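You operate a simulated robot arm through the tools that you are given. There is no shell and no other tool. Be economical: measure what you need, move in short steps, check, and stop when the job is done.

You run a simulated robot arm. Do the job below in one go: nothing can be reset, and whatever is moved stays where it is left.

TASK
Shut the yellow lid, open the vent, then heat the drum as the ticket says.
Fine: leave the heater on till the display shows that heat.
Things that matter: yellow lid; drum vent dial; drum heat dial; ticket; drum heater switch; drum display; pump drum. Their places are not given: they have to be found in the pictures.

It is judged by the outcome, as a careful person would: the job done as asked, and still so three seconds after it is handed in. It fails if anything else is knocked over, pushed out of place, dropped, spilled or broken. Lids that push on must go on centred and level and be pressed home; caps that screw on are set level and turned clockwise until they are tight.

THE ROBOT
A 7-joint arm with a two-finger parallel gripper, fixed in place. Base frame: the origin is at the foot of the arm, x ahead of it, y to its left, z up; the work surface is at about z = 0.882. Readings come in m, degrees, newtons and seconds.
With the tool pointing down near the work surface it reaches from about 0.3 to 0.7 m from the base axis. Its first joint turns from -66.0 to 66.0 degrees. Payload 1.57 kg.
The TCP is the grasp point between the finger pads, 0.03 m short of the fingertips. In the tool frame z runs along the fingers and y along their closing line. The gripper opens to 0.11 m. The fingers are 0.024 m wide and 0.012 m thick; the gripper's body (0.048 by 0.112 m) begins 0.078 m behind the TCP.
Orientation is told as [roll, pitch, yaw] about the base's x, y, z axes, in that order, counted from this pose: with the fingers straight down and closing along the base's y, the tool's x points along the base's -x, its y along +y and its z along -z.

THE INTERFACE
- The arm moves only by the tool drive_tool. Its argument "moves" is text: rows parted by semicolons, each of 7 numbers parted by spaces: the shift along the tool's x, y, z in units of 400 mm (1.0 is 400 mm), then the turn, a rotation vector about the tool's x, y, z in units of 120 degrees (1.0 is 120 degrees), then the opening, from 0 (shut) to 1 (fully open). In form: x y z rx ry rz grip; .... A call has 1 to 12 rows; each row is the pose to reach, as a shift and turn from the pose commanded when the call began, along the tool's axes at that moment. A call with a number of a shift or a turn outside -1 to 1 is refused whole. A row lasts 0.2 s, in which the tool goes at most 0.05 m and 8.6 degrees; a call with a longer step from one row to the next is refused whole, and so is a gripper value outside its range. Where a pose cannot be reached the arm comes as near as it can. A force on the tool above 40 N (or 10 N above the force at the start of the call, whichever is more), or a blocked arm, ends the call early, and 0.2 s more pass. The fingers move at their own pace (about 0.108 m/s each) and stop on an object; they squeeze with about 21 N. The grip force told is the motor's: it shows also when the fingers shut on nothing. Time passes only in rows, and 0.2 s behind the last, so rows that repeat a pose let the fingers close. The reply holds the time, the measured pose of the TCP, the force on the tool along the base axes, the opening and the grip force, in the units named above and with some noise.
- Cameras (640 x 400 px; columns grow to the right, rows downward): "scene" is fixed at [0.1685, -0.4091, 1.3829]; the picture's right is [0.65, -0.76, 0.00], its down [-0.58, -0.49, -0.65] and it looks along [0.50, 0.42, -0.76] (base axes); focal length 214 px, centre (320, 200). "wrist" rides on the gripper at [-0.036, 0, -0.08] in the tool frame; the picture's right is [0.00, -1.00, 0.00], its down [0.97, 0.00, -0.24] and it looks along [0.24, 0.00, 0.97] (tool axes); focal length 218 px, centre (320, 200).
- snapshot(camera): a new picture of that camera. It takes no simulated time.
- measure_at(camera, pixels): for up to 12 pixels [column, row] of the newest picture of that camera ("zoom" is the newest enlarged one), the place [x, y, z] in the base frame of the surface seen there, good to about 0.002 m. It takes no simulated time.
- zoom(camera, box): a new picture of the part [left, top, right, bottom] of that camera's present view, enlarged. It takes no simulated time.
- sign_off(): hands the job in; it is judged then, once.

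Go step by step. Measure first, check grasps and placings, and put right what went wrong. The budget is 80 turns and 46 pictures, counting those below and the enlarged ones. Unless the task says otherwise, let go and move clear before handing in, and close with one line.

The tools are called after ">>>" by a JSON object that holds its "api" and its "payload". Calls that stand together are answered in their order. drive_tool: Moves the arm, as the interface text tells. Its arguments: {"type":"object","properties":{"moves":{"type":"string"}},"required":["moves"]} The other tools are called the same way: snapshot (camera) takes a picture; measure_at (camera, pixels) gives the place of the surface under pixels of a picture; zoom (camera, box) takes an enlarged picture of a part of a camera's view; sign_off () hands the job in.

At the start:

```text
clock: 0.0
position: [0.4044, 0.0287, 1.22]
orientation: [0.1, -0.1, 0.0]
contact_force: [-0.6, -0.6, 0.3]
opening: 0.1098
grasp_force: 0.1
```

scene: 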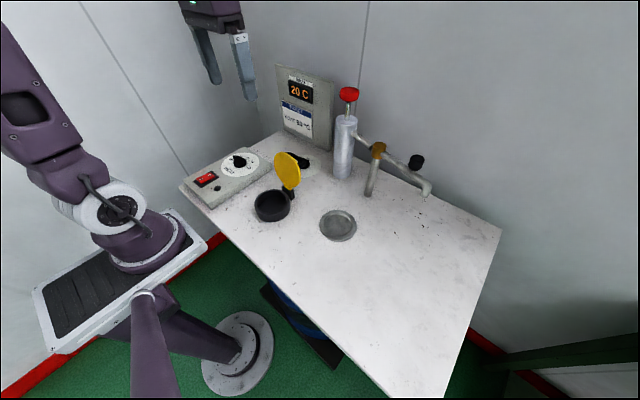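
wrist: 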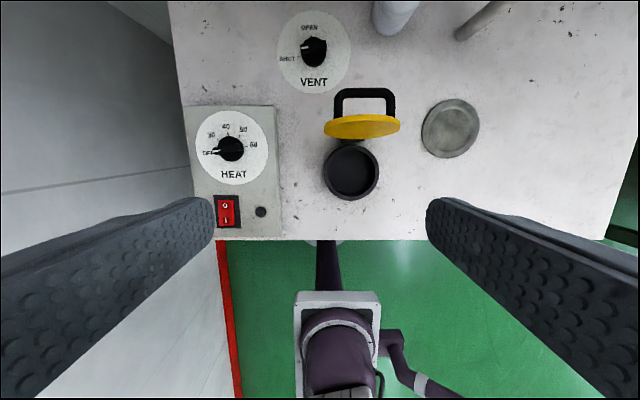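

The scene shows the ticket board around (297,115), the heat box, the yellow lid at (288,170) and a vent dial. I'll zoom in on the ticket and the dials.

>>> {"api": "zoom", "payload": {"camera": "scene", "box": [270, 60, 340, 150]}}

>>> {"api": "zoom", "payload": {"camera": "wrist", "box": [180, 0, 500, 240]}}

>>> {"api": "zoom", "payload": {"camera": "scene", "box": [180, 120, 340, 230]}}

>>> {"api": "measure_at", "payload": {"camera": "wrist", "pixels": [[314, 52], [230, 148], [226, 204], [226, 217], [351, 172], [351, 147], [362, 128], [362, 95], [261, 212], [400, 150], [290, 52], [205, 150]]}}

```text
4.44 times, centred on (305, 105) of scene
```

zoom: 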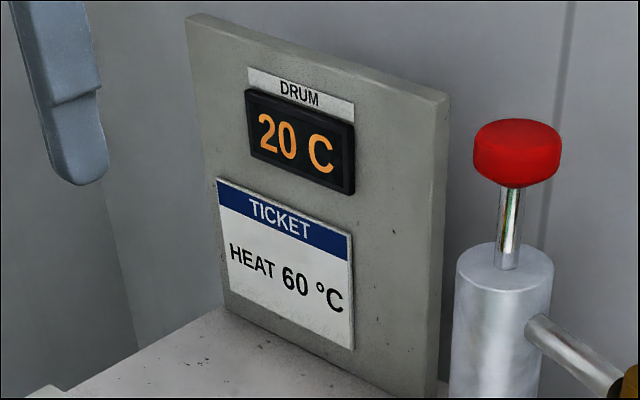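

```text
1.67 times, centred on (340, 120) of wrist
```

zoom: 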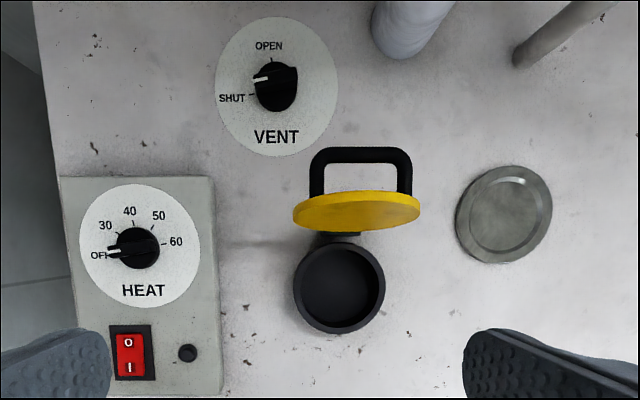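

```text
3.64 times, centred on (260, 175) of scene
```

zoom: 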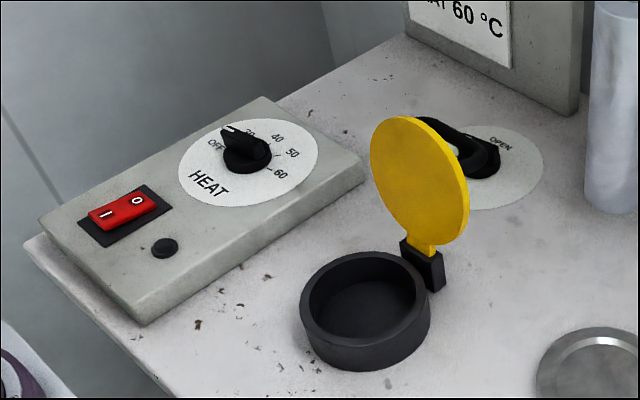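

```text
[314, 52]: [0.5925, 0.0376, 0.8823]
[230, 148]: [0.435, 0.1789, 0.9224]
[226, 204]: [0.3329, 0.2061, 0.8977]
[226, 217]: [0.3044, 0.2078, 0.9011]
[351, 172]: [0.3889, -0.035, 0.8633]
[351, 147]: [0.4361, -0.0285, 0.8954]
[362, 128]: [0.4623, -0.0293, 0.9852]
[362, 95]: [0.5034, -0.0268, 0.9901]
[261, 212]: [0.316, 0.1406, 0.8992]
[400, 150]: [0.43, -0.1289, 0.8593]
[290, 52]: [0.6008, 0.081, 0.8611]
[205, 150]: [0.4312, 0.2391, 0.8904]
```

The ticket says 60 °C, and the heat dial has a 60 mark. I'll measure the lid, hinge, cup, knobs and switch more precisely.

>>> {"api": "measure_at", "payload": {"camera": "scene", "pixels": [[284, 154], [280, 168], [288, 170], [296, 178], [288, 186], [256, 208], [272, 192], [288, 206], [270, 220], [301, 160], [290, 194], [272, 206]]}}

>>> {"api": "measure_at", "payload": {"camera": "zoom", "pixels": [[230, 130], [262, 155], [248, 165], [107, 212], [137, 200], [125, 240], [488, 160], [430, 125], [485, 145], [525, 170], [290, 135], [190, 180]]}}

>>> {"api": "measure_at", "payload": {"camera": "wrist", "pixels": [[326, 172], [378, 172], [351, 198], [350, 180], [345, 92], [383, 92], [338, 95], [394, 95], [307, 50], [320, 50], [222, 149], [238, 148]]}}

```text
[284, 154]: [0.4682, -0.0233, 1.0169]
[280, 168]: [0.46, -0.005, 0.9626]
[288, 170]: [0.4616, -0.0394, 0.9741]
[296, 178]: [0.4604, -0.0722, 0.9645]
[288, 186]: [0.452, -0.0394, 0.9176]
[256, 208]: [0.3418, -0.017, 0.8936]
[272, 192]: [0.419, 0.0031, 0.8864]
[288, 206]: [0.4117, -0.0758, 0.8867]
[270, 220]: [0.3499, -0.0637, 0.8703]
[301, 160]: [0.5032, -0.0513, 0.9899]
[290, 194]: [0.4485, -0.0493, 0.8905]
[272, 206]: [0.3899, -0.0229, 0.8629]
```

```text
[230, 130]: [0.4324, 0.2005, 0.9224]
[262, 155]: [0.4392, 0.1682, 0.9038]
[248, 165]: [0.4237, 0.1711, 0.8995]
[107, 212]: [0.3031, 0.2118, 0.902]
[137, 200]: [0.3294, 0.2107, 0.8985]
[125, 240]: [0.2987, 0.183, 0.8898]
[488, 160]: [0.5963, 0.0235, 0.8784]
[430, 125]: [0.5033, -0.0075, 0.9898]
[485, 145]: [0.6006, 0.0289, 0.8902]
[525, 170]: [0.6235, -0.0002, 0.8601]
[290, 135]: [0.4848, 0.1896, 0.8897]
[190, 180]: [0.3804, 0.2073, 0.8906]
```

```text
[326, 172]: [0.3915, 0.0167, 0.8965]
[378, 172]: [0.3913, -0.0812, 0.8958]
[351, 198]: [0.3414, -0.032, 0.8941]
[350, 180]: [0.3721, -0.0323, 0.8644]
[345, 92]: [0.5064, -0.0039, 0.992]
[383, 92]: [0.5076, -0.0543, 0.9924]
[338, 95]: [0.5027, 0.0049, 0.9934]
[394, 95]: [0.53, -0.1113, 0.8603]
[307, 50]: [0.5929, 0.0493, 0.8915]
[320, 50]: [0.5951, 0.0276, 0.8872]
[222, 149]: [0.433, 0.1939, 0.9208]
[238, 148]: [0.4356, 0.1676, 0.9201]
```

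The cup centre is about (0.39,-0.032) with its rim at z 0.896, and the table is at about 0.860. The lid stands roughly 9° past vertical and hinges near x 0.448. I want a closer look at its handle.

>>> {"api": "zoom", "payload": {"camera": "scene", "box": [260, 140, 324, 180]}}

>>> {"api": "zoom", "payload": {"camera": "wrist", "box": [310, 75, 422, 145]}}

```text
10.00 times, centred on (292, 160) of scene
```

zoom: 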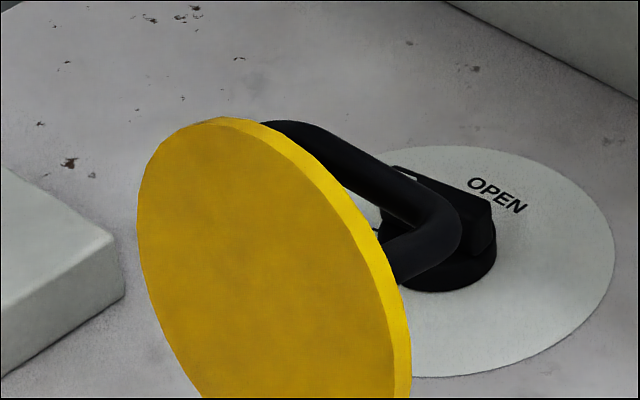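

```text
5.71 times, centred on (366, 110) of wrist
```

zoom: 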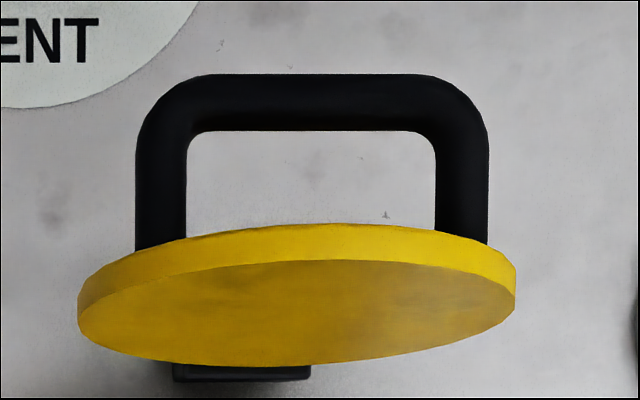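

The handle is a round bar, centred near x 0.507 and z 0.985. Before going behind it I'll check where the pump column and spout are.

>>> {"api": "measure_at", "payload": {"camera": "scene", "pixels": [[349, 90], [349, 100], [345, 125], [335, 150], [345, 170], [353, 150], [378, 148], [370, 190], [417, 161], [428, 190], [400, 172], [310, 100]]}}

>>> {"api": "measure_at", "payload": {"camera": "zoom", "pixels": [[200, 105], [310, 105], [440, 105], [310, 78], [310, 128], [300, 240], [160, 200], [465, 200]]}}

```text
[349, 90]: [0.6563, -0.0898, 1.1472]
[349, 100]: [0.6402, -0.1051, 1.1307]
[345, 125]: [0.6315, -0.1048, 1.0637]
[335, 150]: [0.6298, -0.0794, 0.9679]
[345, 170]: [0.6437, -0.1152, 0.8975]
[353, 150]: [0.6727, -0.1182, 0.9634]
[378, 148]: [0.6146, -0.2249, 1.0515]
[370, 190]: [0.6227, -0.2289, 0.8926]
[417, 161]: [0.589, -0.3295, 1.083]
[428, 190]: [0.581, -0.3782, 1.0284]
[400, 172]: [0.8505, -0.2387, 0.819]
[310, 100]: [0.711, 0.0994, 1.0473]
```

```text
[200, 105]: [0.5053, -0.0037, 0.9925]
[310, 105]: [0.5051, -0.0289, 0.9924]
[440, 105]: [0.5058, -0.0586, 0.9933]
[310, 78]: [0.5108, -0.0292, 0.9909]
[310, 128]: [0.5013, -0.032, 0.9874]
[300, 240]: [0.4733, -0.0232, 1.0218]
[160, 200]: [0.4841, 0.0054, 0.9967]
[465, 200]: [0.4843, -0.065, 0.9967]
```

The bar spans x 0.499–0.512 with its top at 0.9925, and the pump stays clear at x≥0.63. I'll close the fingers and go behind the bar to (0.545,-0.032,1.00).

>>> {"api": "drive_tool", "payload": {"moves": "-0.088 -0.038 0.0625 0 0 0 0; -0.176 -0.076 0.125 0 0 0 0; -0.264 -0.114 0.1875 0 0 0 0; -0.352 -0.152 0.25 0 0 0 0; -0.352 -0.152 0.25 0 0 0 0; -0.352 -0.152 0.35 0 0 0 0; -0.352 -0.152 0.45 0 0 0 0; -0.352 -0.152 0.55 0 0 0 0; -0.352 -0.152 0.55 0 0 0 0"}}

```text
clock: 2.0
position: [0.5456, -0.0303, 1.0023]
orientation: [0.0, 0.0, 0.0]
contact_force: [-0.2, -0.2, 0.1]
opening: 0.0
grasp_force: 20.9
```

I'm behind the bar with no contact. I'll push toward -x in small steps.

>>> {"api": "drive_tool", "payload": {"moves": "0.04 0 0 0 0 0 0; 0.08 0 0 0 0 0 0; 0.12 0 0 0 0 0 0; 0.16 0 0 0 0 0 0; 0.20 0 0 0 0 0 0; 0.24 0 0 0 0 0 0"}}

>>> {"api": "snapshot", "payload": {"camera": "scene"}}

```text
clock: 3.4
position: [0.4484, -0.0317, 1.0006]
orientation: [0.0, 0.0, -0.1]
contact_force: [1.4, -0.6, 0.4]
opening: 0.0
grasp_force: 21.4
```

```text
38 pictures are left
```

scene: 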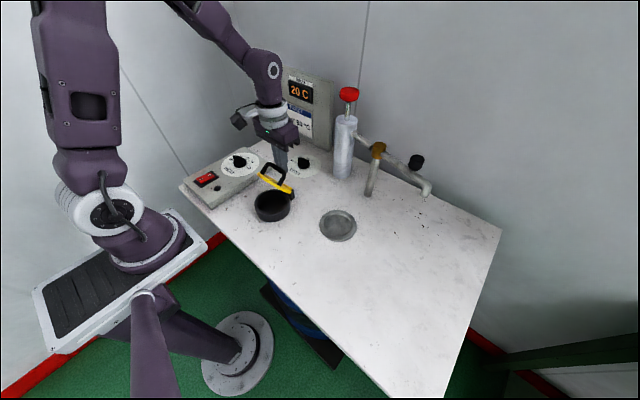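

The lid is swinging over and sits at about 45°. I'll push a bit further.

>>> {"api": "drive_tool", "payload": {"moves": "0.04 0 0 0 0 0 0; 0.08 0 0 0 0 0 0; 0.12 0 0 0 0 0 0; 0.16 0 0 0 0 0 0; 0.16 0 0 0 0 0 0"}}

>>> {"api": "zoom", "payload": {"camera": "scene", "box": [220, 120, 332, 230]}}

```text
clock: 4.6
position: [0.385, -0.0311, 1.0007]
orientation: [0.0, -0.1, 0.0]
contact_force: [-0.6, 0.7, 0.5]
opening: 0.0002
grasp_force: 20.9
```

```text
3.64 times, centred on (276, 175) of scene
```

zoom: 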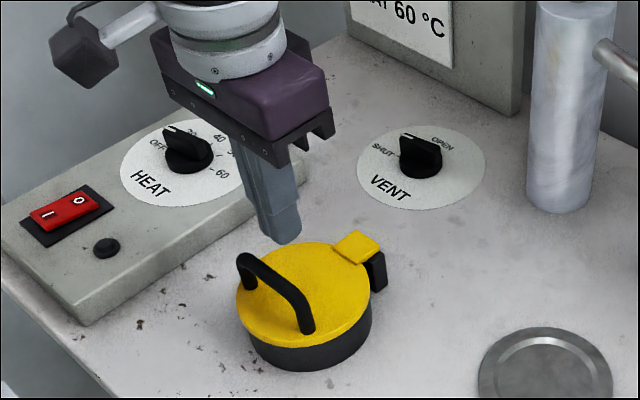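

The lid has dropped onto the cup. I'll measure its top and handle so I can press it home.

>>> {"api": "measure_at", "payload": {"camera": "zoom", "pixels": [[272, 275], [250, 300], [270, 335], [305, 325], [340, 270], [355, 290], [245, 262], [360, 245]]}}

```text
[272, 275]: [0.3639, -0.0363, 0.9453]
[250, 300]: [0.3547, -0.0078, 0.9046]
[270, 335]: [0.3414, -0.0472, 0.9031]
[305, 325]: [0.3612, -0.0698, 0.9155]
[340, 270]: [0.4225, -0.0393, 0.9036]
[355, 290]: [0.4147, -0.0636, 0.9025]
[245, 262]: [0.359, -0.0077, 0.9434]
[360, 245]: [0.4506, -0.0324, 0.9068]
```

The lid is level at z≈0.904. I'll press down on the handle bar at (0.364,-0.036) to seat it.

>>> {"api": "drive_tool", "payload": {"moves": "0.0525 -0.01 0 0 0 0 0; 0.0525 -0.01 0 0 0 0 0; 0.0525 -0.01 0.03 0 0 0 0; 0.0525 -0.01 0.045 0 0 0 0; 0.0525 -0.01 0.055 0 0 0 0; 0.0525 -0.01 0.062 0 0 0 0; 0.0525 -0.01 0.07 0 0 0 0; 0.0525 -0.01 0.078 0 0 0 0; 0.0525 -0.01 0.086 0 0 0 0"}}

```text
clock: 6.2
position: [0.363, -0.036, 0.9729]
orientation: [0.1, -0.1, 0.1]
contact_force: [-5.9, 3.6, 32.7]
opening: 0.0
grasp_force: 21.0
stopped in row 8: the force on the tool passed its limit (the readings are from after the stop); the commanded pose is now the measured one
```

The press reached the force limit, so the lid is home. Next I'll rise and go above the vent dial to look at it.

>>> {"api": "drive_tool", "payload": {"moves": "0 0 -0.11 0 0 0 0; 0 0 -0.22 0 0 0 0; -0.1 0.03 -0.22 0 0 0 0; -0.2 0.06 -0.22 0 0 0 0; -0.3 0.09 -0.22 0 0 0 0.3; -0.4 0.12 -0.22 0 0 0 0.5; -0.5 0.15 -0.22 0 0 0 0.5; -0.59 0.18 -0.22 0 0 0 0.5; -0.59 0.18 -0.22 0 0 0 0.5"}}

>>> {"api": "snapshot", "payload": {"camera": "wrist"}}

>>> {"api": "snapshot", "payload": {"camera": "scene"}}

```text
clock: 8.2
position: [0.5997, 0.0367, 1.0607]
orientation: [0.0, 0.0, 0.0]
contact_force: [-0.6, 0.2, -0.5]
opening: 0.0547
grasp_force: 0.1
```

```text
36 pictures are left
```

wrist: 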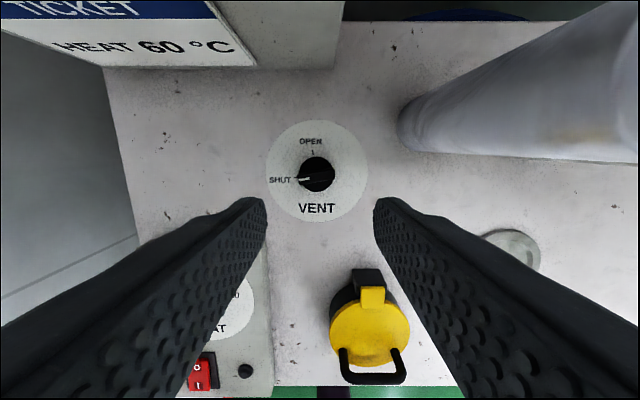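

```text
35 pictures are left
```

scene: 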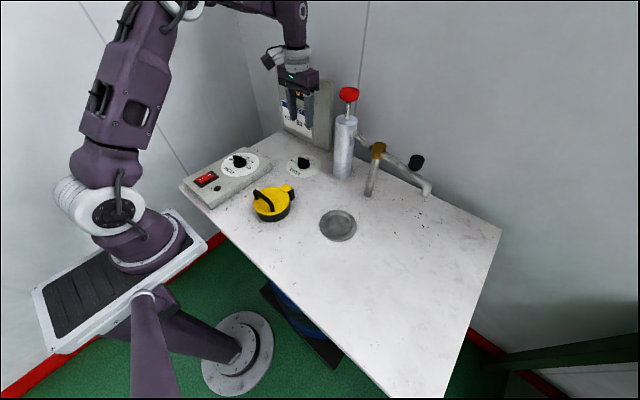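

>>> {"api": "zoom", "payload": {"camera": "wrist", "box": [260, 115, 372, 225]}}

>>> {"api": "zoom", "payload": {"camera": "scene", "box": [280, 145, 328, 185]}}

```text
3.64 times, centred on (316, 170) of wrist
```

zoom: 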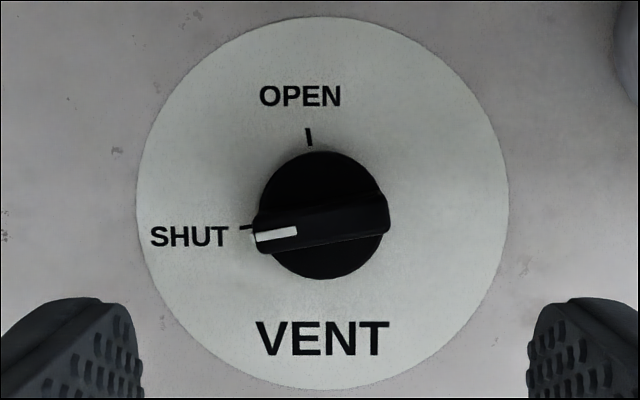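

```text
10.00 times, centred on (304, 165) of scene
```

zoom: 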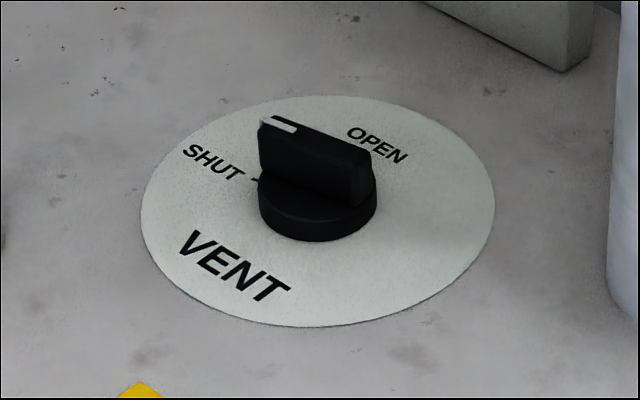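

The vent pointer is at SHUT, and OPEN is about 90° clockwise from it. I'll measure the grip bar.

>>> {"api": "measure_at", "payload": {"camera": "zoom", "pixels": [[268, 122], [295, 128], [360, 155], [315, 135], [315, 165], [320, 225], [300, 200], [460, 220], [232, 185], [180, 260]]}}

>>> {"api": "measure_at", "payload": {"camera": "wrist", "pixels": [[332, 175], [300, 179], [316, 177], [316, 163], [313, 153], [328, 177], [328, 172], [298, 177]]}}

```text
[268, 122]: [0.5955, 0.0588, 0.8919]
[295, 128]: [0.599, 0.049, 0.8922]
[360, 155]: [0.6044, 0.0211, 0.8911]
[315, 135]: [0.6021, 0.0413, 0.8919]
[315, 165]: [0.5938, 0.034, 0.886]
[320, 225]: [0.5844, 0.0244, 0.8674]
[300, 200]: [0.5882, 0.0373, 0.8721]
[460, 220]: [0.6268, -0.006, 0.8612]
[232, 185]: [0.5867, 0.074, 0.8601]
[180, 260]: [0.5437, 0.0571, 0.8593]
```

```text
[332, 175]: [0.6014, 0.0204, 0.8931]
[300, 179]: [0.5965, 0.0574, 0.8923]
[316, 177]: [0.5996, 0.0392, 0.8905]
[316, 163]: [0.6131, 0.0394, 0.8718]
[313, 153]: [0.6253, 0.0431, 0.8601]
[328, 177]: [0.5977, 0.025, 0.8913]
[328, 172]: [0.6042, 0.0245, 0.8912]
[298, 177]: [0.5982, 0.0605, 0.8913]
```

The bar centre is (0.599,0.0395), its top is at 0.892, and it points at bearing 99.5°. I'll turn the tool 99.5° counter-clockwise so the fingers straddle it.

>>> {"api": "drive_tool", "payload": {"moves": "0 0.007 0 0 0 -0.069 0.5; 0 0.007 0 0 0 -0.138 0.5; 0 0.007 0 0 0 -0.207 0.5; 0 0.007 0 0 0 -0.276 0.5; 0 0.007 0 0 0 -0.345 0.5; 0 0.007 0 0 0 -0.415 0.5; 0 0.007 0 0 0 -0.484 0.5; 0 0.007 0 0 0 -0.553 0.5; 0 0.007 0 0 0 -0.622 0.5; 0 0.007 0 0 0 -0.691 0.5; 0 0.007 0 0 0 -0.760 0.5; 0 0.007 0 0 0 -0.829 0.5"}}

>>> {"api": "snapshot", "payload": {"camera": "wrist"}}

```text
clock: 10.8
position: [0.6004, 0.0392, 1.0618]
orientation: [0.0, -0.1, 99.6]
contact_force: [0.0, 0.0, 0.2]
opening: 0.0554
grasp_force: 0.1
```

```text
32 pictures are left
```

wrist: 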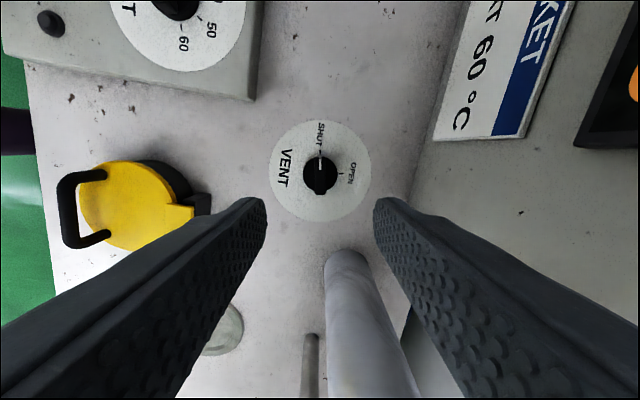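

The bar lies vertical at column 320, lined up between the fingers. I'll descend and grip it.

>>> {"api": "drive_tool", "payload": {"moves": "0 0 0.1 0 0 0 0.5; 0 0 0.2 0 0 0 0.5; 0 0 0.3 0 0 0 0.5; 0 0 0.35 0 0 0 0.5; 0 0 0.387 0 0 0 0.5; 0 0 0.387 0 0 0 0.5; 0 0 0.387 0 0 0 0; 0 0 0.387 0 0 0 0; 0 0 0.387 0 0 0 0"}}

```text
clock: 12.8
position: [0.6001, 0.041, 0.9074]
orientation: [-0.1, -0.1, 99.5]
contact_force: [11.0, 0.7, -8.7]
opening: 0.0129
grasp_force: 29.4
```

I have the bar gripped with an opening of 12.9 mm. Now I'll turn it 90° clockwise.

>>> {"api": "drive_tool", "payload": {"moves": "0 0 0 0 0 0.0625 0; 0 0 0 0 0 0.125 0; 0 0 0 0 0 0.1875 0; 0 0 0 0 0 0.25 0; 0 0 0 0 0 0.3125 0; 0 0 0 0 0 0.375 0; 0 0 0 0 0 0.4375 0; 0 0 0 0 0 0.5 0; 0 0 0 0 0 0.5625 0; 0 0 0 0 0 0.625 0; 0 0 0 0 0 0.6875 0; 0 0 0 0 0 0.75 0"}}

```text
clock: 15.4
position: [0.6, 0.0397, 0.908]
orientation: [0.0, -0.1, 9.4]
contact_force: [20.7, 11.0, -24.9]
opening: 0.0129
grasp_force: 30.1
```

The tool turned the full 90°. I'll release the bar, rise and check.

>>> {"api": "drive_tool", "payload": {"moves": "0 0 0 0 0 0 0.3; 0 0 0 0 0 0 0.5; 0 0 0 0 0 0 0.5; 0 0 -0.1 0 0 0 0.5; 0 0 -0.2 0 0 0 0.5; 0 0 -0.3 0 0 0 0.5; 0 0 -0.39 0 0 0 0.5"}}

>>> {"api": "zoom", "payload": {"camera": "wrist", "box": [260, 115, 372, 225]}}

>>> {"api": "snapshot", "payload": {"camera": "scene"}}

```text
clock: 17.0
position: [0.5986, 0.0398, 1.0636]
orientation: [0.0, -0.1, 9.5]
contact_force: [-0.2, -0.3, 0.1]
opening: 0.0551
grasp_force: 0.0
```

```text
3.64 times, centred on (316, 170) of wrist
```

zoom: 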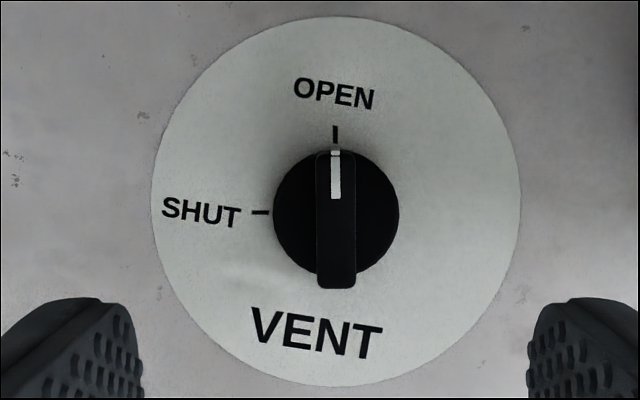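

```text
30 pictures are left
```

scene: 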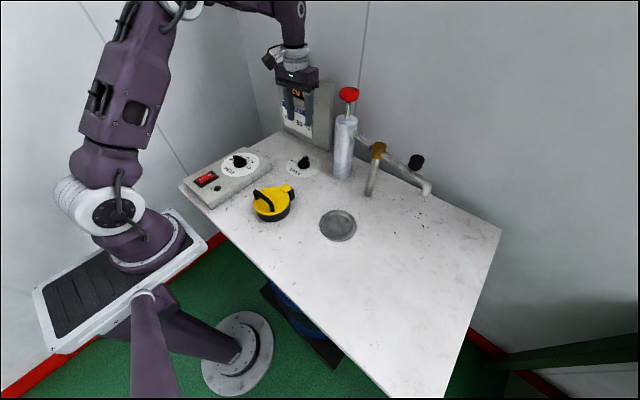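

The pointer is on OPEN. Now I'll move over the heat dial.

>>> {"api": "drive_tool", "payload": {"moves": "0.058 0.069 0 0 0 0.015 0.5; 0.116 0.138 0 0 0 0.03 0.5; 0.174 0.206 0 0 0 0.045 0.5; 0.233 0.275 0 0 0 0.06 0.5; 0.291 0.344 0 0 0 0.07 0.5; 0.349 0.413 0 0 0 0.079 0.5; 0.349 0.413 0 0 0 0.079 0.5"}}

>>> {"api": "zoom", "payload": {"camera": "wrist", "box": [240, 110, 400, 240]}}

>>> {"api": "snapshot", "payload": {"camera": "wrist"}}

```text
clock: 18.6
position: [0.4366, 0.1808, 1.0633]
orientation: [0.0, 0.0, 0.0]
contact_force: [-0.3, -0.1, 0.4]
opening: 0.055
grasp_force: 0.1
```

```text
3.08 times, centred on (320, 175) of wrist
```

zoom: 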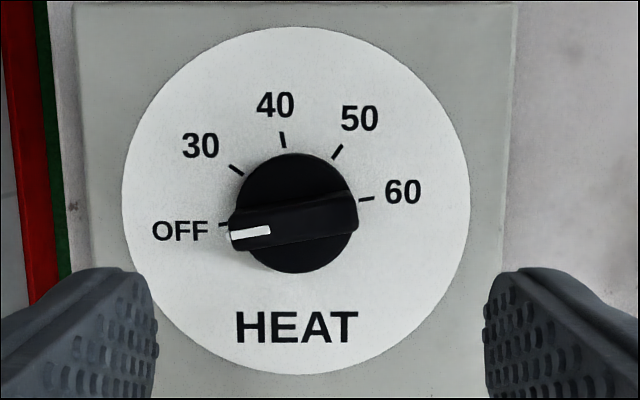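

```text
28 pictures are left
```

wrist: 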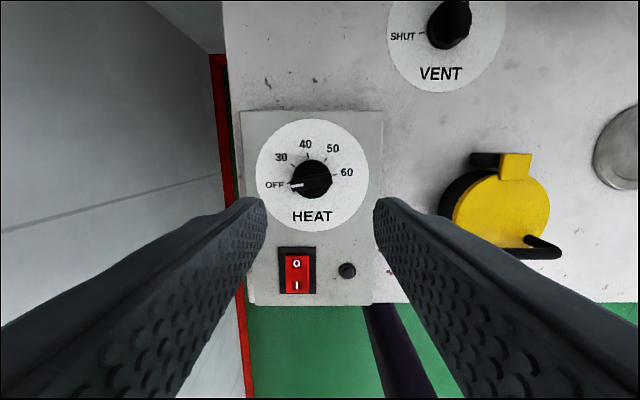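

The heat dial shows OFF at left and 60 at right. I'll measure the bar ends, the marks and the switch.

>>> {"api": "measure_at", "payload": {"camera": "zoom", "pixels": [[235, 236], [350, 212], [292, 222], [224, 224], [237, 169], [283, 140], [337, 151], [366, 199], [296, 28], [296, 373], [123, 200], [469, 200]]}}

>>> {"api": "measure_at", "payload": {"camera": "wrist", "pixels": [[296, 262], [296, 275], [296, 287], [284, 275], [310, 275], [347, 270]]}}

```text
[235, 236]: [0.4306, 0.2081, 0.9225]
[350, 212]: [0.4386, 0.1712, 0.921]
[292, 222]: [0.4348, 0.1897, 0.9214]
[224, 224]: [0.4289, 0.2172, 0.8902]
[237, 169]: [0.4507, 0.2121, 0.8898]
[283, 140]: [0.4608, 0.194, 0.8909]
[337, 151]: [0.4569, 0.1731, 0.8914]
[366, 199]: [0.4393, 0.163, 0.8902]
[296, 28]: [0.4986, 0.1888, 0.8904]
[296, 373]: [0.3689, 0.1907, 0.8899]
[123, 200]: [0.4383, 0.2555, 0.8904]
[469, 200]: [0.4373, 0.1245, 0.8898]
```

```text
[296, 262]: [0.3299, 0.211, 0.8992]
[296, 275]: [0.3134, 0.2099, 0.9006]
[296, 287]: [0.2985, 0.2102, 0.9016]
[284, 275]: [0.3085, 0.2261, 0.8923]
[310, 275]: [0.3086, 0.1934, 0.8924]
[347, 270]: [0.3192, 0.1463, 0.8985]
```

The dial centre is (0.4345,0.190), with OFF at bearing ~100.5° and 60 exactly 180° clockwise of it. I'll turn the tool 100.5° counter-clockwise and align.

>>> {"api": "drive_tool", "payload": {"moves": "0.005 0.023 0 0 0 -0.07 0.5; 0.005 0.023 0 0 0 -0.14 0.5; 0.005 0.023 0 0 0 -0.21 0.5; 0.005 0.023 0 0 0 -0.28 0.5; 0.005 0.023 0 0 0 -0.35 0.5; 0.005 0.023 0 0 0 -0.42 0.5; 0.005 0.023 0 0 0 -0.49 0.5; 0.005 0.023 0 0 0 -0.56 0.5; 0.005 0.023 0 0 0 -0.63 0.5; 0.005 0.023 0 0 0 -0.70 0.5; 0.005 0.023 0 0 0 -0.77 0.5; 0.005 0.023 0 0 0 -0.838 0.5"}}

>>> {"api": "snapshot", "payload": {"camera": "wrist"}}

```text
clock: 21.2
position: [0.4328, 0.1888, 1.0634]
orientation: [0.0, 0.0, 100.6]
contact_force: [-0.7, -0.5, -0.6]
opening: 0.0551
grasp_force: 0.1
```

```text
27 pictures are left
```

wrist: 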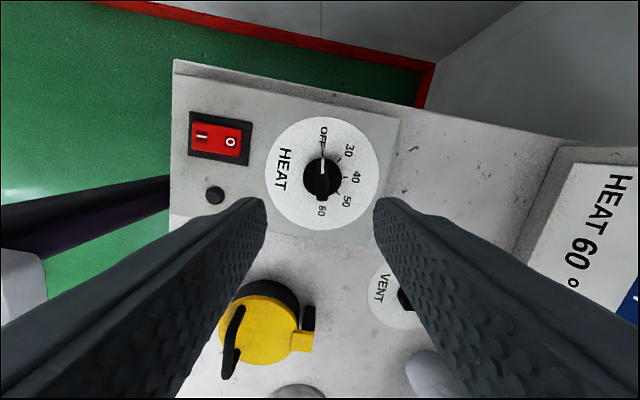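

The bar is aligned at column ~322. I'll descend and grip.

>>> {"api": "drive_tool", "payload": {"moves": "0 -0.003 0.1 0 0 0 0.5; 0 -0.003 0.2 0 0 0 0.5; 0 -0.003 0.28 0 0 0 0.5; 0 -0.003 0.316 0 0 0 0.5; 0 -0.003 0.316 0 0 0 0.5; 0 -0.003 0.316 0 0 0 0; 0 -0.003 0.316 0 0 0 0; 0 -0.003 0.316 0 0 0 0"}}

```text
clock: 23.0
position: [0.4357, 0.1876, 0.9344]
orientation: [-0.1, 0.0, 100.5]
contact_force: [10.2, 2.8, -13.2]
opening: 0.0128
grasp_force: 29.8
```

The heat bar is gripped. Turning clockwise by the first 90°.

>>> {"api": "drive_tool", "payload": {"moves": "0 0 0 0 0 0.0625 0; 0 0 0 0 0 0.125 0; 0 0 0 0 0 0.1875 0; 0 0 0 0 0 0.25 0; 0 0 0 0 0 0.3125 0; 0 0 0 0 0 0.375 0; 0 0 0 0 0 0.4375 0; 0 0 0 0 0 0.5 0; 0 0 0 0 0 0.5625 0; 0 0 0 0 0 0.625 0; 0 0 0 0 0 0.6875 0; 0 0 0 0 0 0.75 0"}}

```text
clock: 24.0
position: [0.4346, 0.1881, 0.9349]
orientation: [0.0, -0.1, 73.0]
contact_force: [7.3, 2.6, -13.0]
opening: 0.0126
grasp_force: 29.6
stopped in row 4: the force on the tool passed its limit (the readings are from after the stop); the commanded pose is now the measured one
```

The turn stopped 27° in on the force limit. I'll release to relax the side load, then look.

>>> {"api": "drive_tool", "payload": {"moves": "0 0 0 0 0 0 0.3; 0 0 0 0 0 0 0.5; 0 0 0 0 0 0 0.5"}}

>>> {"api": "snapshot", "payload": {"camera": "wrist"}}

>>> {"api": "snapshot", "payload": {"camera": "scene"}}

```text
clock: 24.8
position: [0.4339, 0.1879, 0.9347]
orientation: [0.0, 0.0, 73.1]
contact_force: [0.6, 0.2, -0.4]
opening: 0.0549
grasp_force: 0.1
```

```text
26 pictures are left
```

wrist: 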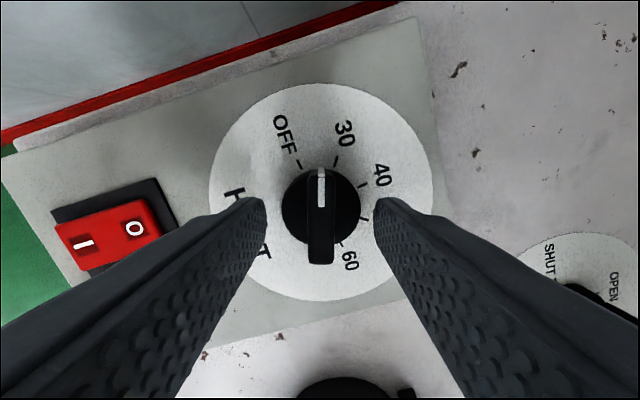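

```text
25 pictures are left
```

scene: 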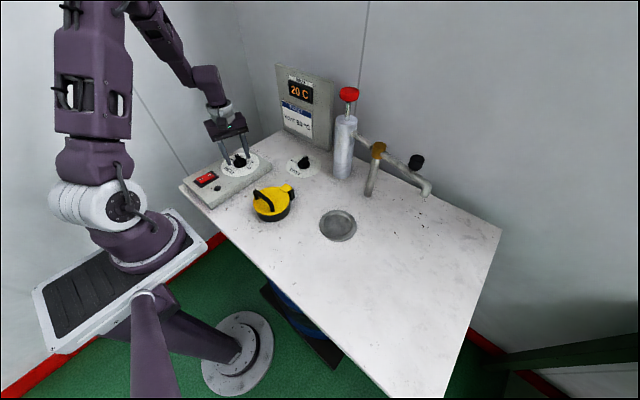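

The dial followed the fingers. I'll recentre about 2 mm, raise slightly, regrip and turn more slowly.

>>> {"api": "drive_tool", "payload": {"moves": "-0.005 0 -0.005 0 0 0 0.5; -0.005 0 -0.005 0 0 0 0; -0.005 0 -0.005 0 0 0 0; -0.005 0 -0.005 0 0 0 0; -0.005 0 -0.005 0 0 0.045 0; -0.005 0 -0.005 0 0 0.09 0; -0.005 0 -0.005 0 0 0.135 0; -0.005 0 -0.005 0 0 0.18 0; -0.005 0 -0.005 0 0 0.225 0; -0.005 0 -0.005 0 0 0.27 0; -0.005 0 -0.005 0 0 0.315 0; -0.005 0 -0.005 0 0 0.36 0"}}

```text
clock: 27.4
position: [0.4333, 0.1903, 0.9362]
orientation: [-0.1, 0.0, 29.7]
contact_force: [10.4, -6.9, 9.0]
opening: 0.0128
grasp_force: 30.1
```

That turned well, with yaw now at 29.7°. Continuing by another 60°.

>>> {"api": "drive_tool", "payload": {"moves": "0 0 0 0 0 0.042 0; 0 0 0 0 0 0.084 0; 0 0 0 0 0 0.126 0; 0 0 0 0 0 0.168 0; 0 0 0 0 0 0.21 0; 0 0 0 0 0 0.252 0; 0 0 0 0 0 0.294 0; 0 0 0 0 0 0.336 0; 0 0 0 0 0 0.378 0; 0 0 0 0 0 0.42 0; 0 0 0 0 0 0.46 0; 0 0 0 0 0 0.5 0"}}

```text
clock: 30.0
position: [0.4357, 0.1897, 0.9373]
orientation: [0.0, 0.0, -30.2]
contact_force: [4.0, -10.7, 18.9]
opening: 0.0128
grasp_force: 29.4
```

Yaw is at -30.2°, so about 49° remain.

>>> {"api": "drive_tool", "payload": {"moves": "0 0 0 0 0 0.042 0; 0 0 0 0 0 0.084 0; 0 0 0 0 0 0.126 0; 0 0 0 0 0 0.168 0; 0 0 0 0 0 0.21 0; 0 0 0 0 0 0.252 0; 0 0 0 0 0 0.294 0; 0 0 0 0 0 0.336 0; 0 0 0 0 0 0.378 0; 0 0 0 0 0 0.411 0; 0 0 0 0 0 0.411 0"}}

```text
clock: 32.4
position: [0.4348, 0.1908, 0.9374]
orientation: [0.0, 0.0, -79.4]
contact_force: [11.7, -4.6, 12.2]
opening: 0.0128
grasp_force: 29.9
```

Yaw is at -79.4°, so the pointer should be on 60. I'll release, rise and check.

>>> {"api": "drive_tool", "payload": {"moves": "0 0 0 0 0 0 0.3; 0 0 0 0 0 0 0.5; 0 0 0 0 0 0 0.5; 0 0 -0.1 0 0 0 0.5; 0 0 -0.2 0 0 0 0.5; 0 0 -0.3 0 0 0 0.5; 0 0 -0.3 0 0 0 0.5"}}

>>> {"api": "zoom", "payload": {"camera": "wrist", "box": [240, 110, 400, 240]}}

```text
clock: 34.0
position: [0.4347, 0.1916, 1.06]
orientation: [-0.1, -0.1, -79.5]
contact_force: [0.1, -0.4, -0.4]
opening: 0.055
grasp_force: 0.0
```

```text
3.08 times, centred on (320, 175) of wrist
```

zoom: 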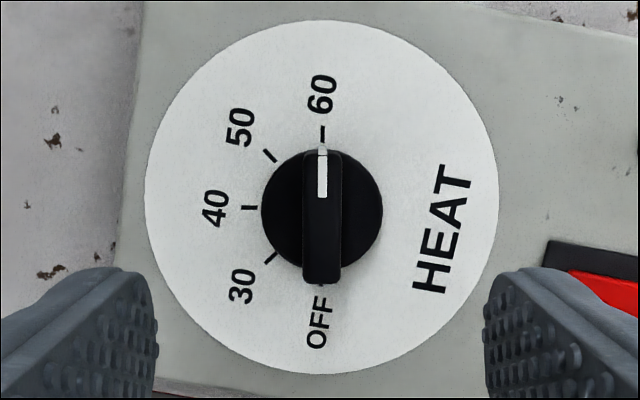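

The pointer sits on 60. Next is the rocker switch at (0.31,0.21), with the I end raised at x≈0.30. I'll move above it, fingers shut.

>>> {"api": "drive_tool", "payload": {"moves": "0.0104 -0.03 0 0 0 -0.066 0.3; 0.0207 -0.06 0 0 0 -0.1325 0; 0.031 -0.09 0 0 0 -0.199 0; 0.0414 -0.12 0 0 0 -0.265 0; 0.0518 -0.149 0 0 0 -0.331 0; 0.062 -0.179 0 0 0 -0.3975 0; 0.0725 -0.209 0 0 0 -0.464 0; 0.083 -0.239 0 0 0 -0.53 0; 0.093 -0.269 0 0 0 -0.596 0; 0.1036 -0.2986 0 0 0 -0.6625 0; 0.1036 -0.2986 0 0 0 -0.6625 0"}}

>>> {"api": "snapshot", "payload": {"camera": "wrist"}}

>>> {"api": "zoom", "payload": {"camera": "scene", "box": [180, 150, 260, 210]}}

```text
clock: 36.4
position: [0.3091, 0.2094, 1.0592]
orientation: [0.1, -0.1, 0.2]
contact_force: [0.1, -0.2, -0.7]
opening: 0.0
grasp_force: 21.3
```

```text
23 pictures are left
```

wrist: 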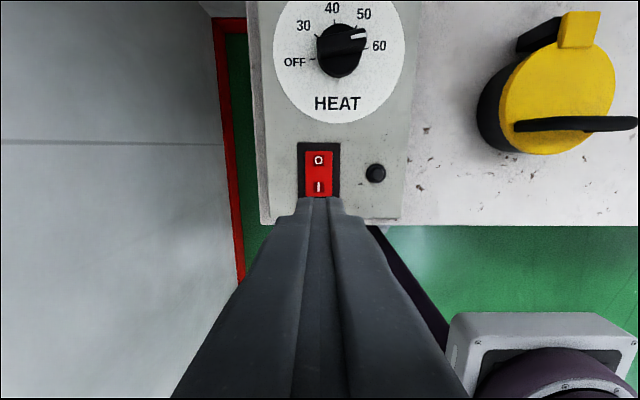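

```text
6.67 times, centred on (220, 180) of scene
```

zoom: 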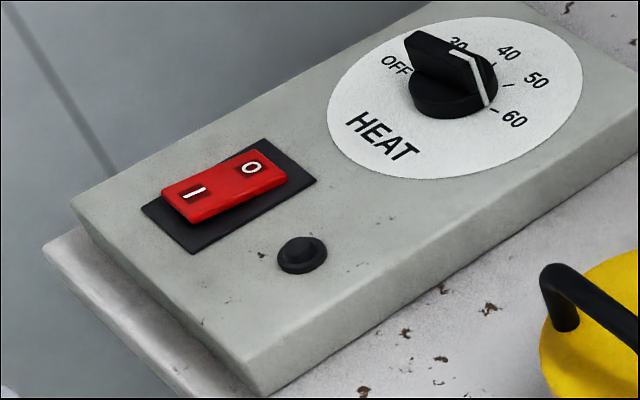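

The I end of the rocker is raised. I'll get its exact extents.

>>> {"api": "measure_at", "payload": {"camera": "zoom", "pixels": [[165, 190], [195, 215], [193, 193], [222, 190], [250, 168], [280, 182], [250, 152], [147, 208], [195, 247], [312, 180]]}}

```text
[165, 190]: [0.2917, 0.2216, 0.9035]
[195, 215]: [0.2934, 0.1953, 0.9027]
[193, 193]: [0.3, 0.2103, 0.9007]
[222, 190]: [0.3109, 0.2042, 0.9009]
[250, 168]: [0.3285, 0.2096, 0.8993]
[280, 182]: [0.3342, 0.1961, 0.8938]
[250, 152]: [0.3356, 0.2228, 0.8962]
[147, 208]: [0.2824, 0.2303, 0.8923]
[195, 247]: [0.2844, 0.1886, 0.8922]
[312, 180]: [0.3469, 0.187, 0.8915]
```

The rocker spans x 0.291–0.335. I'll press its I end at (0.297,0.209) with small final steps, then lift.

>>> {"api": "drive_tool", "payload": {"moves": "0.03 0 0.1 0 0 0 0; 0.03 0 0.2 0 0 0 0; 0.03 0 0.28 0 0 0 0; 0.03 0 0.30 0 0 0 0; 0.03 0 0.31 0 0 0 0; 0.03 0 0.32 0 0 0 0; 0.03 0 0.33 0 0 0 0; 0.03 0 0.336 0 0 0 0; 0.03 0 0.3 0 0 0 0; 0.03 0 0.2 0 0 0 0"}}

>>> {"api": "zoom", "payload": {"camera": "scene", "box": [180, 60, 340, 210]}}

```text
clock: 38.0
position: [0.2983, 0.2087, 0.9299]
orientation: [0.1, -0.2, 0.0]
contact_force: [-5.5, -2.2, 18.8]
opening: 0.0
grasp_force: 20.9
stopped in row 7: the force on the tool passed its limit (the readings are from after the stop); the commanded pose is now the measured one
```

```text
2.67 times, centred on (260, 135) of scene
```

zoom: 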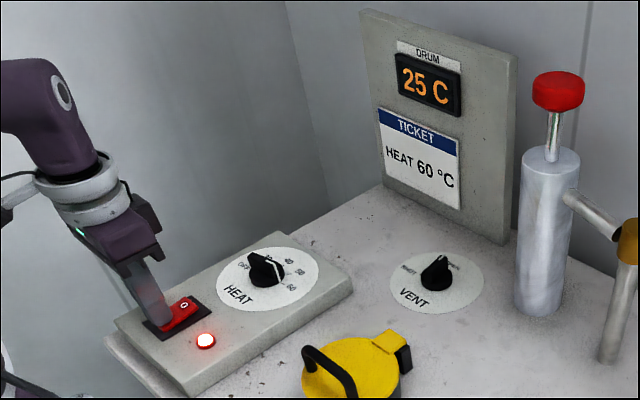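

The lamp is lit and the display reads 25 °C, so the heater is on. I'll lift clear and wait.

>>> {"api": "drive_tool", "payload": {"moves": "0 0 -0.05 0 0 0 0; 0 0 -0.15 0 0 0 0; 0 0 -0.25 0 0 0 0; 0 0 -0.25 0 0 0 0; 0 0 -0.25 0 0 0 0; 0 0 -0.25 0 0 0 0; 0 0 -0.25 0 0 0 0; 0 0 -0.25 0 0 0 0; 0 0 -0.25 0 0 0 0; 0 0 -0.25 0 0 0 0; 0 0 -0.25 0 0 0 0; 0 0 -0.25 0 0 0 0"}}

>>> {"api": "zoom", "payload": {"camera": "scene", "box": [180, 60, 340, 210]}}

```text
clock: 40.5
position: [0.2993, 0.2093, 1.0299]
orientation: [0.1, -0.1, 0.0]
contact_force: [0.7, -0.2, -0.3]
opening: 0.0
grasp_force: 21.4
```

```text
2.67 times, centred on (260, 135) of scene
```

zoom: 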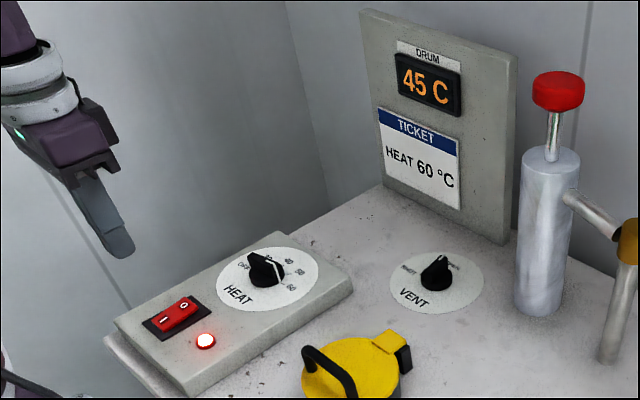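

It reads 45 °C and is rising about 8 °C per second. I'll wait a little over 2 s.

>>> {"api": "drive_tool", "payload": {"moves": "0 0 0 0 0 0 0; 0 0 0 0 0 0 0; 0 0 0 0 0 0 0; 0 0 0 0 0 0 0; 0 0 0 0 0 0 0; 0 0 0 0 0 0 0; 0 0 0 0 0 0 0; 0 0 0 0 0 0 0; 0 0 0 0 0 0 0; 0 0 0 0 0 0 0"}}

>>> {"api": "zoom", "payload": {"camera": "scene", "box": [180, 60, 340, 210]}}

```text
clock: 42.8
position: [0.2995, 0.2089, 1.0295]
orientation: [0.1, -0.1, 0.0]
contact_force: [0.0, 0.6, 0.1]
opening: 0.0
grasp_force: 20.8
```

```text
2.67 times, centred on (260, 135) of scene
```

zoom: 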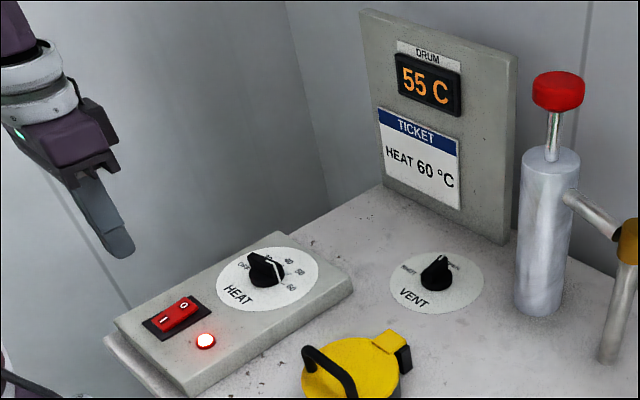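

It reads 55 °C and is slowing as it rises. I'll wait more.

>>> {"api": "drive_tool", "payload": {"moves": "0 0 0 0 0 0 0; 0 0 0 0 0 0 0; 0 0 0 0 0 0 0; 0 0 0 0 0 0 0; 0 0 0 0 0 0 0; 0 0 0 0 0 0 0; 0 0 0 0 0 0 0; 0 0 0 0 0 0 0; 0 0 0 0 0 0 0; 0 0 0 0 0 0 0"}}

>>> {"api": "zoom", "payload": {"camera": "scene", "box": [180, 60, 340, 210]}}

```text
clock: 45.0
position: [0.298, 0.2084, 1.0292]
orientation: [0.1, -0.2, 0.0]
contact_force: [-0.1, -1.4, 0.5]
opening: 0.0
grasp_force: 21.6
```

```text
2.67 times, centred on (260, 135) of scene
```

zoom: 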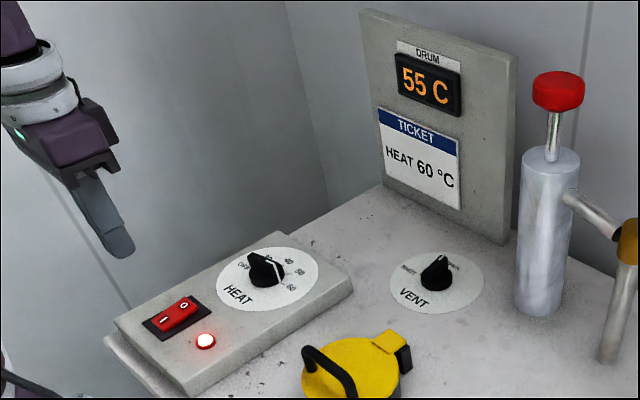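

Still 55 °C; the display appears to move in 5° steps. I'll wait more.

>>> {"api": "drive_tool", "payload": {"moves": "0 0 0 0 0 0 0; 0 0 0 0 0 0 0; 0 0 0 0 0 0 0; 0 0 0 0 0 0 0; 0 0 0 0 0 0 0; 0 0 0 0 0 0 0; 0 0 0 0 0 0 0; 0 0 0 0 0 0 0; 0 0 0 0 0 0 0; 0 0 0 0 0 0 0; 0 0 0 0 0 0 0; 0 0 0 0 0 0 0"}}

>>> {"api": "zoom", "payload": {"camera": "scene", "box": [180, 60, 340, 210]}}

```text
clock: 47.5
position: [0.2995, 0.209, 1.0296]
orientation: [0.1, -0.2, 0.0]
contact_force: [-0.6, -0.4, -0.3]
opening: 0.0
grasp_force: 21.5
```

```text
2.67 times, centred on (260, 135) of scene
```

zoom: 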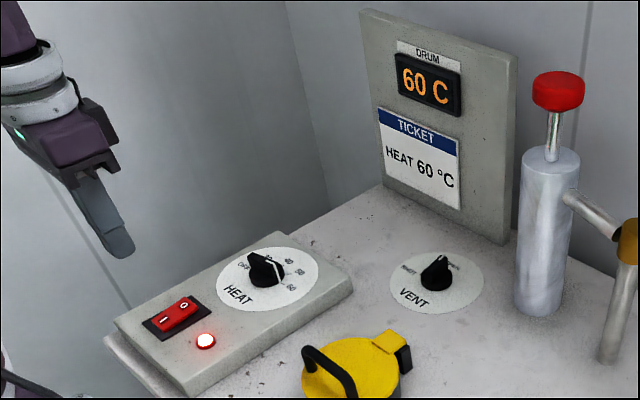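

The display shows 60 °C. I'll wait once more to see that it holds there.

>>> {"api": "drive_tool", "payload": {"moves": "0 0 0 0 0 0 0; 0 0 0 0 0 0 0; 0 0 0 0 0 0 0; 0 0 0 0 0 0 0; 0 0 0 0 0 0 0; 0 0 0 0 0 0 0; 0 0 0 0 0 0 0; 0 0 0 0 0 0 0; 0 0 0 0 0 0 0; 0 0 0 0 0 0 0; 0 0 0 0 0 0 0; 0 0 0 0 0 0 0"}}

>>> {"api": "drive_tool", "payload": {"moves": "0 0 0 0 0 0 0; 0 0 0 0 0 0 0; 0 0 0 0 0 0 0; 0 0 0 0 0 0 0; 0 0 0 0 0 0 0; 0 0 0 0 0 0 0; 0 0 0 0 0 0 0; 0 0 0 0 0 0 0"}}

>>> {"api": "zoom", "payload": {"camera": "scene", "box": [180, 60, 340, 230]}}

```text
clock: 50.1
position: [0.2984, 0.209, 1.0298]
orientation: [0.1, -0.1, 0.0]
contact_force: [0.0, -0.3, 0.0]
opening: 0.0001
grasp_force: 20.8
```

```text
clock: 52.0
position: [0.2987, 0.2092, 1.0303]
orientation: [0.1, -0.1, 0.0]
contact_force: [-0.3, 0.0, 0.3]
opening: 0.0001
grasp_force: 21.2
```

```text
2.35 times, centred on (260, 145) of scene
```

zoom: 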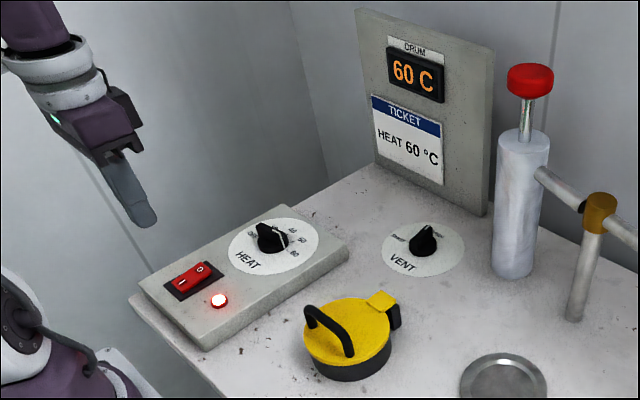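

The display holds at 60 °C, with the lid shut, the vent on OPEN, the heater on and the arm clear. I'm handing the job in.

>>> {"api": "sign_off", "payload": {}}

```text
The job is handed in.
```

The yellow lid is shut and pressed home, the vent is open, and the drum is at the ticket's 60 °C; I left the heater on, and the display was holding at 60 °C when I handed in.
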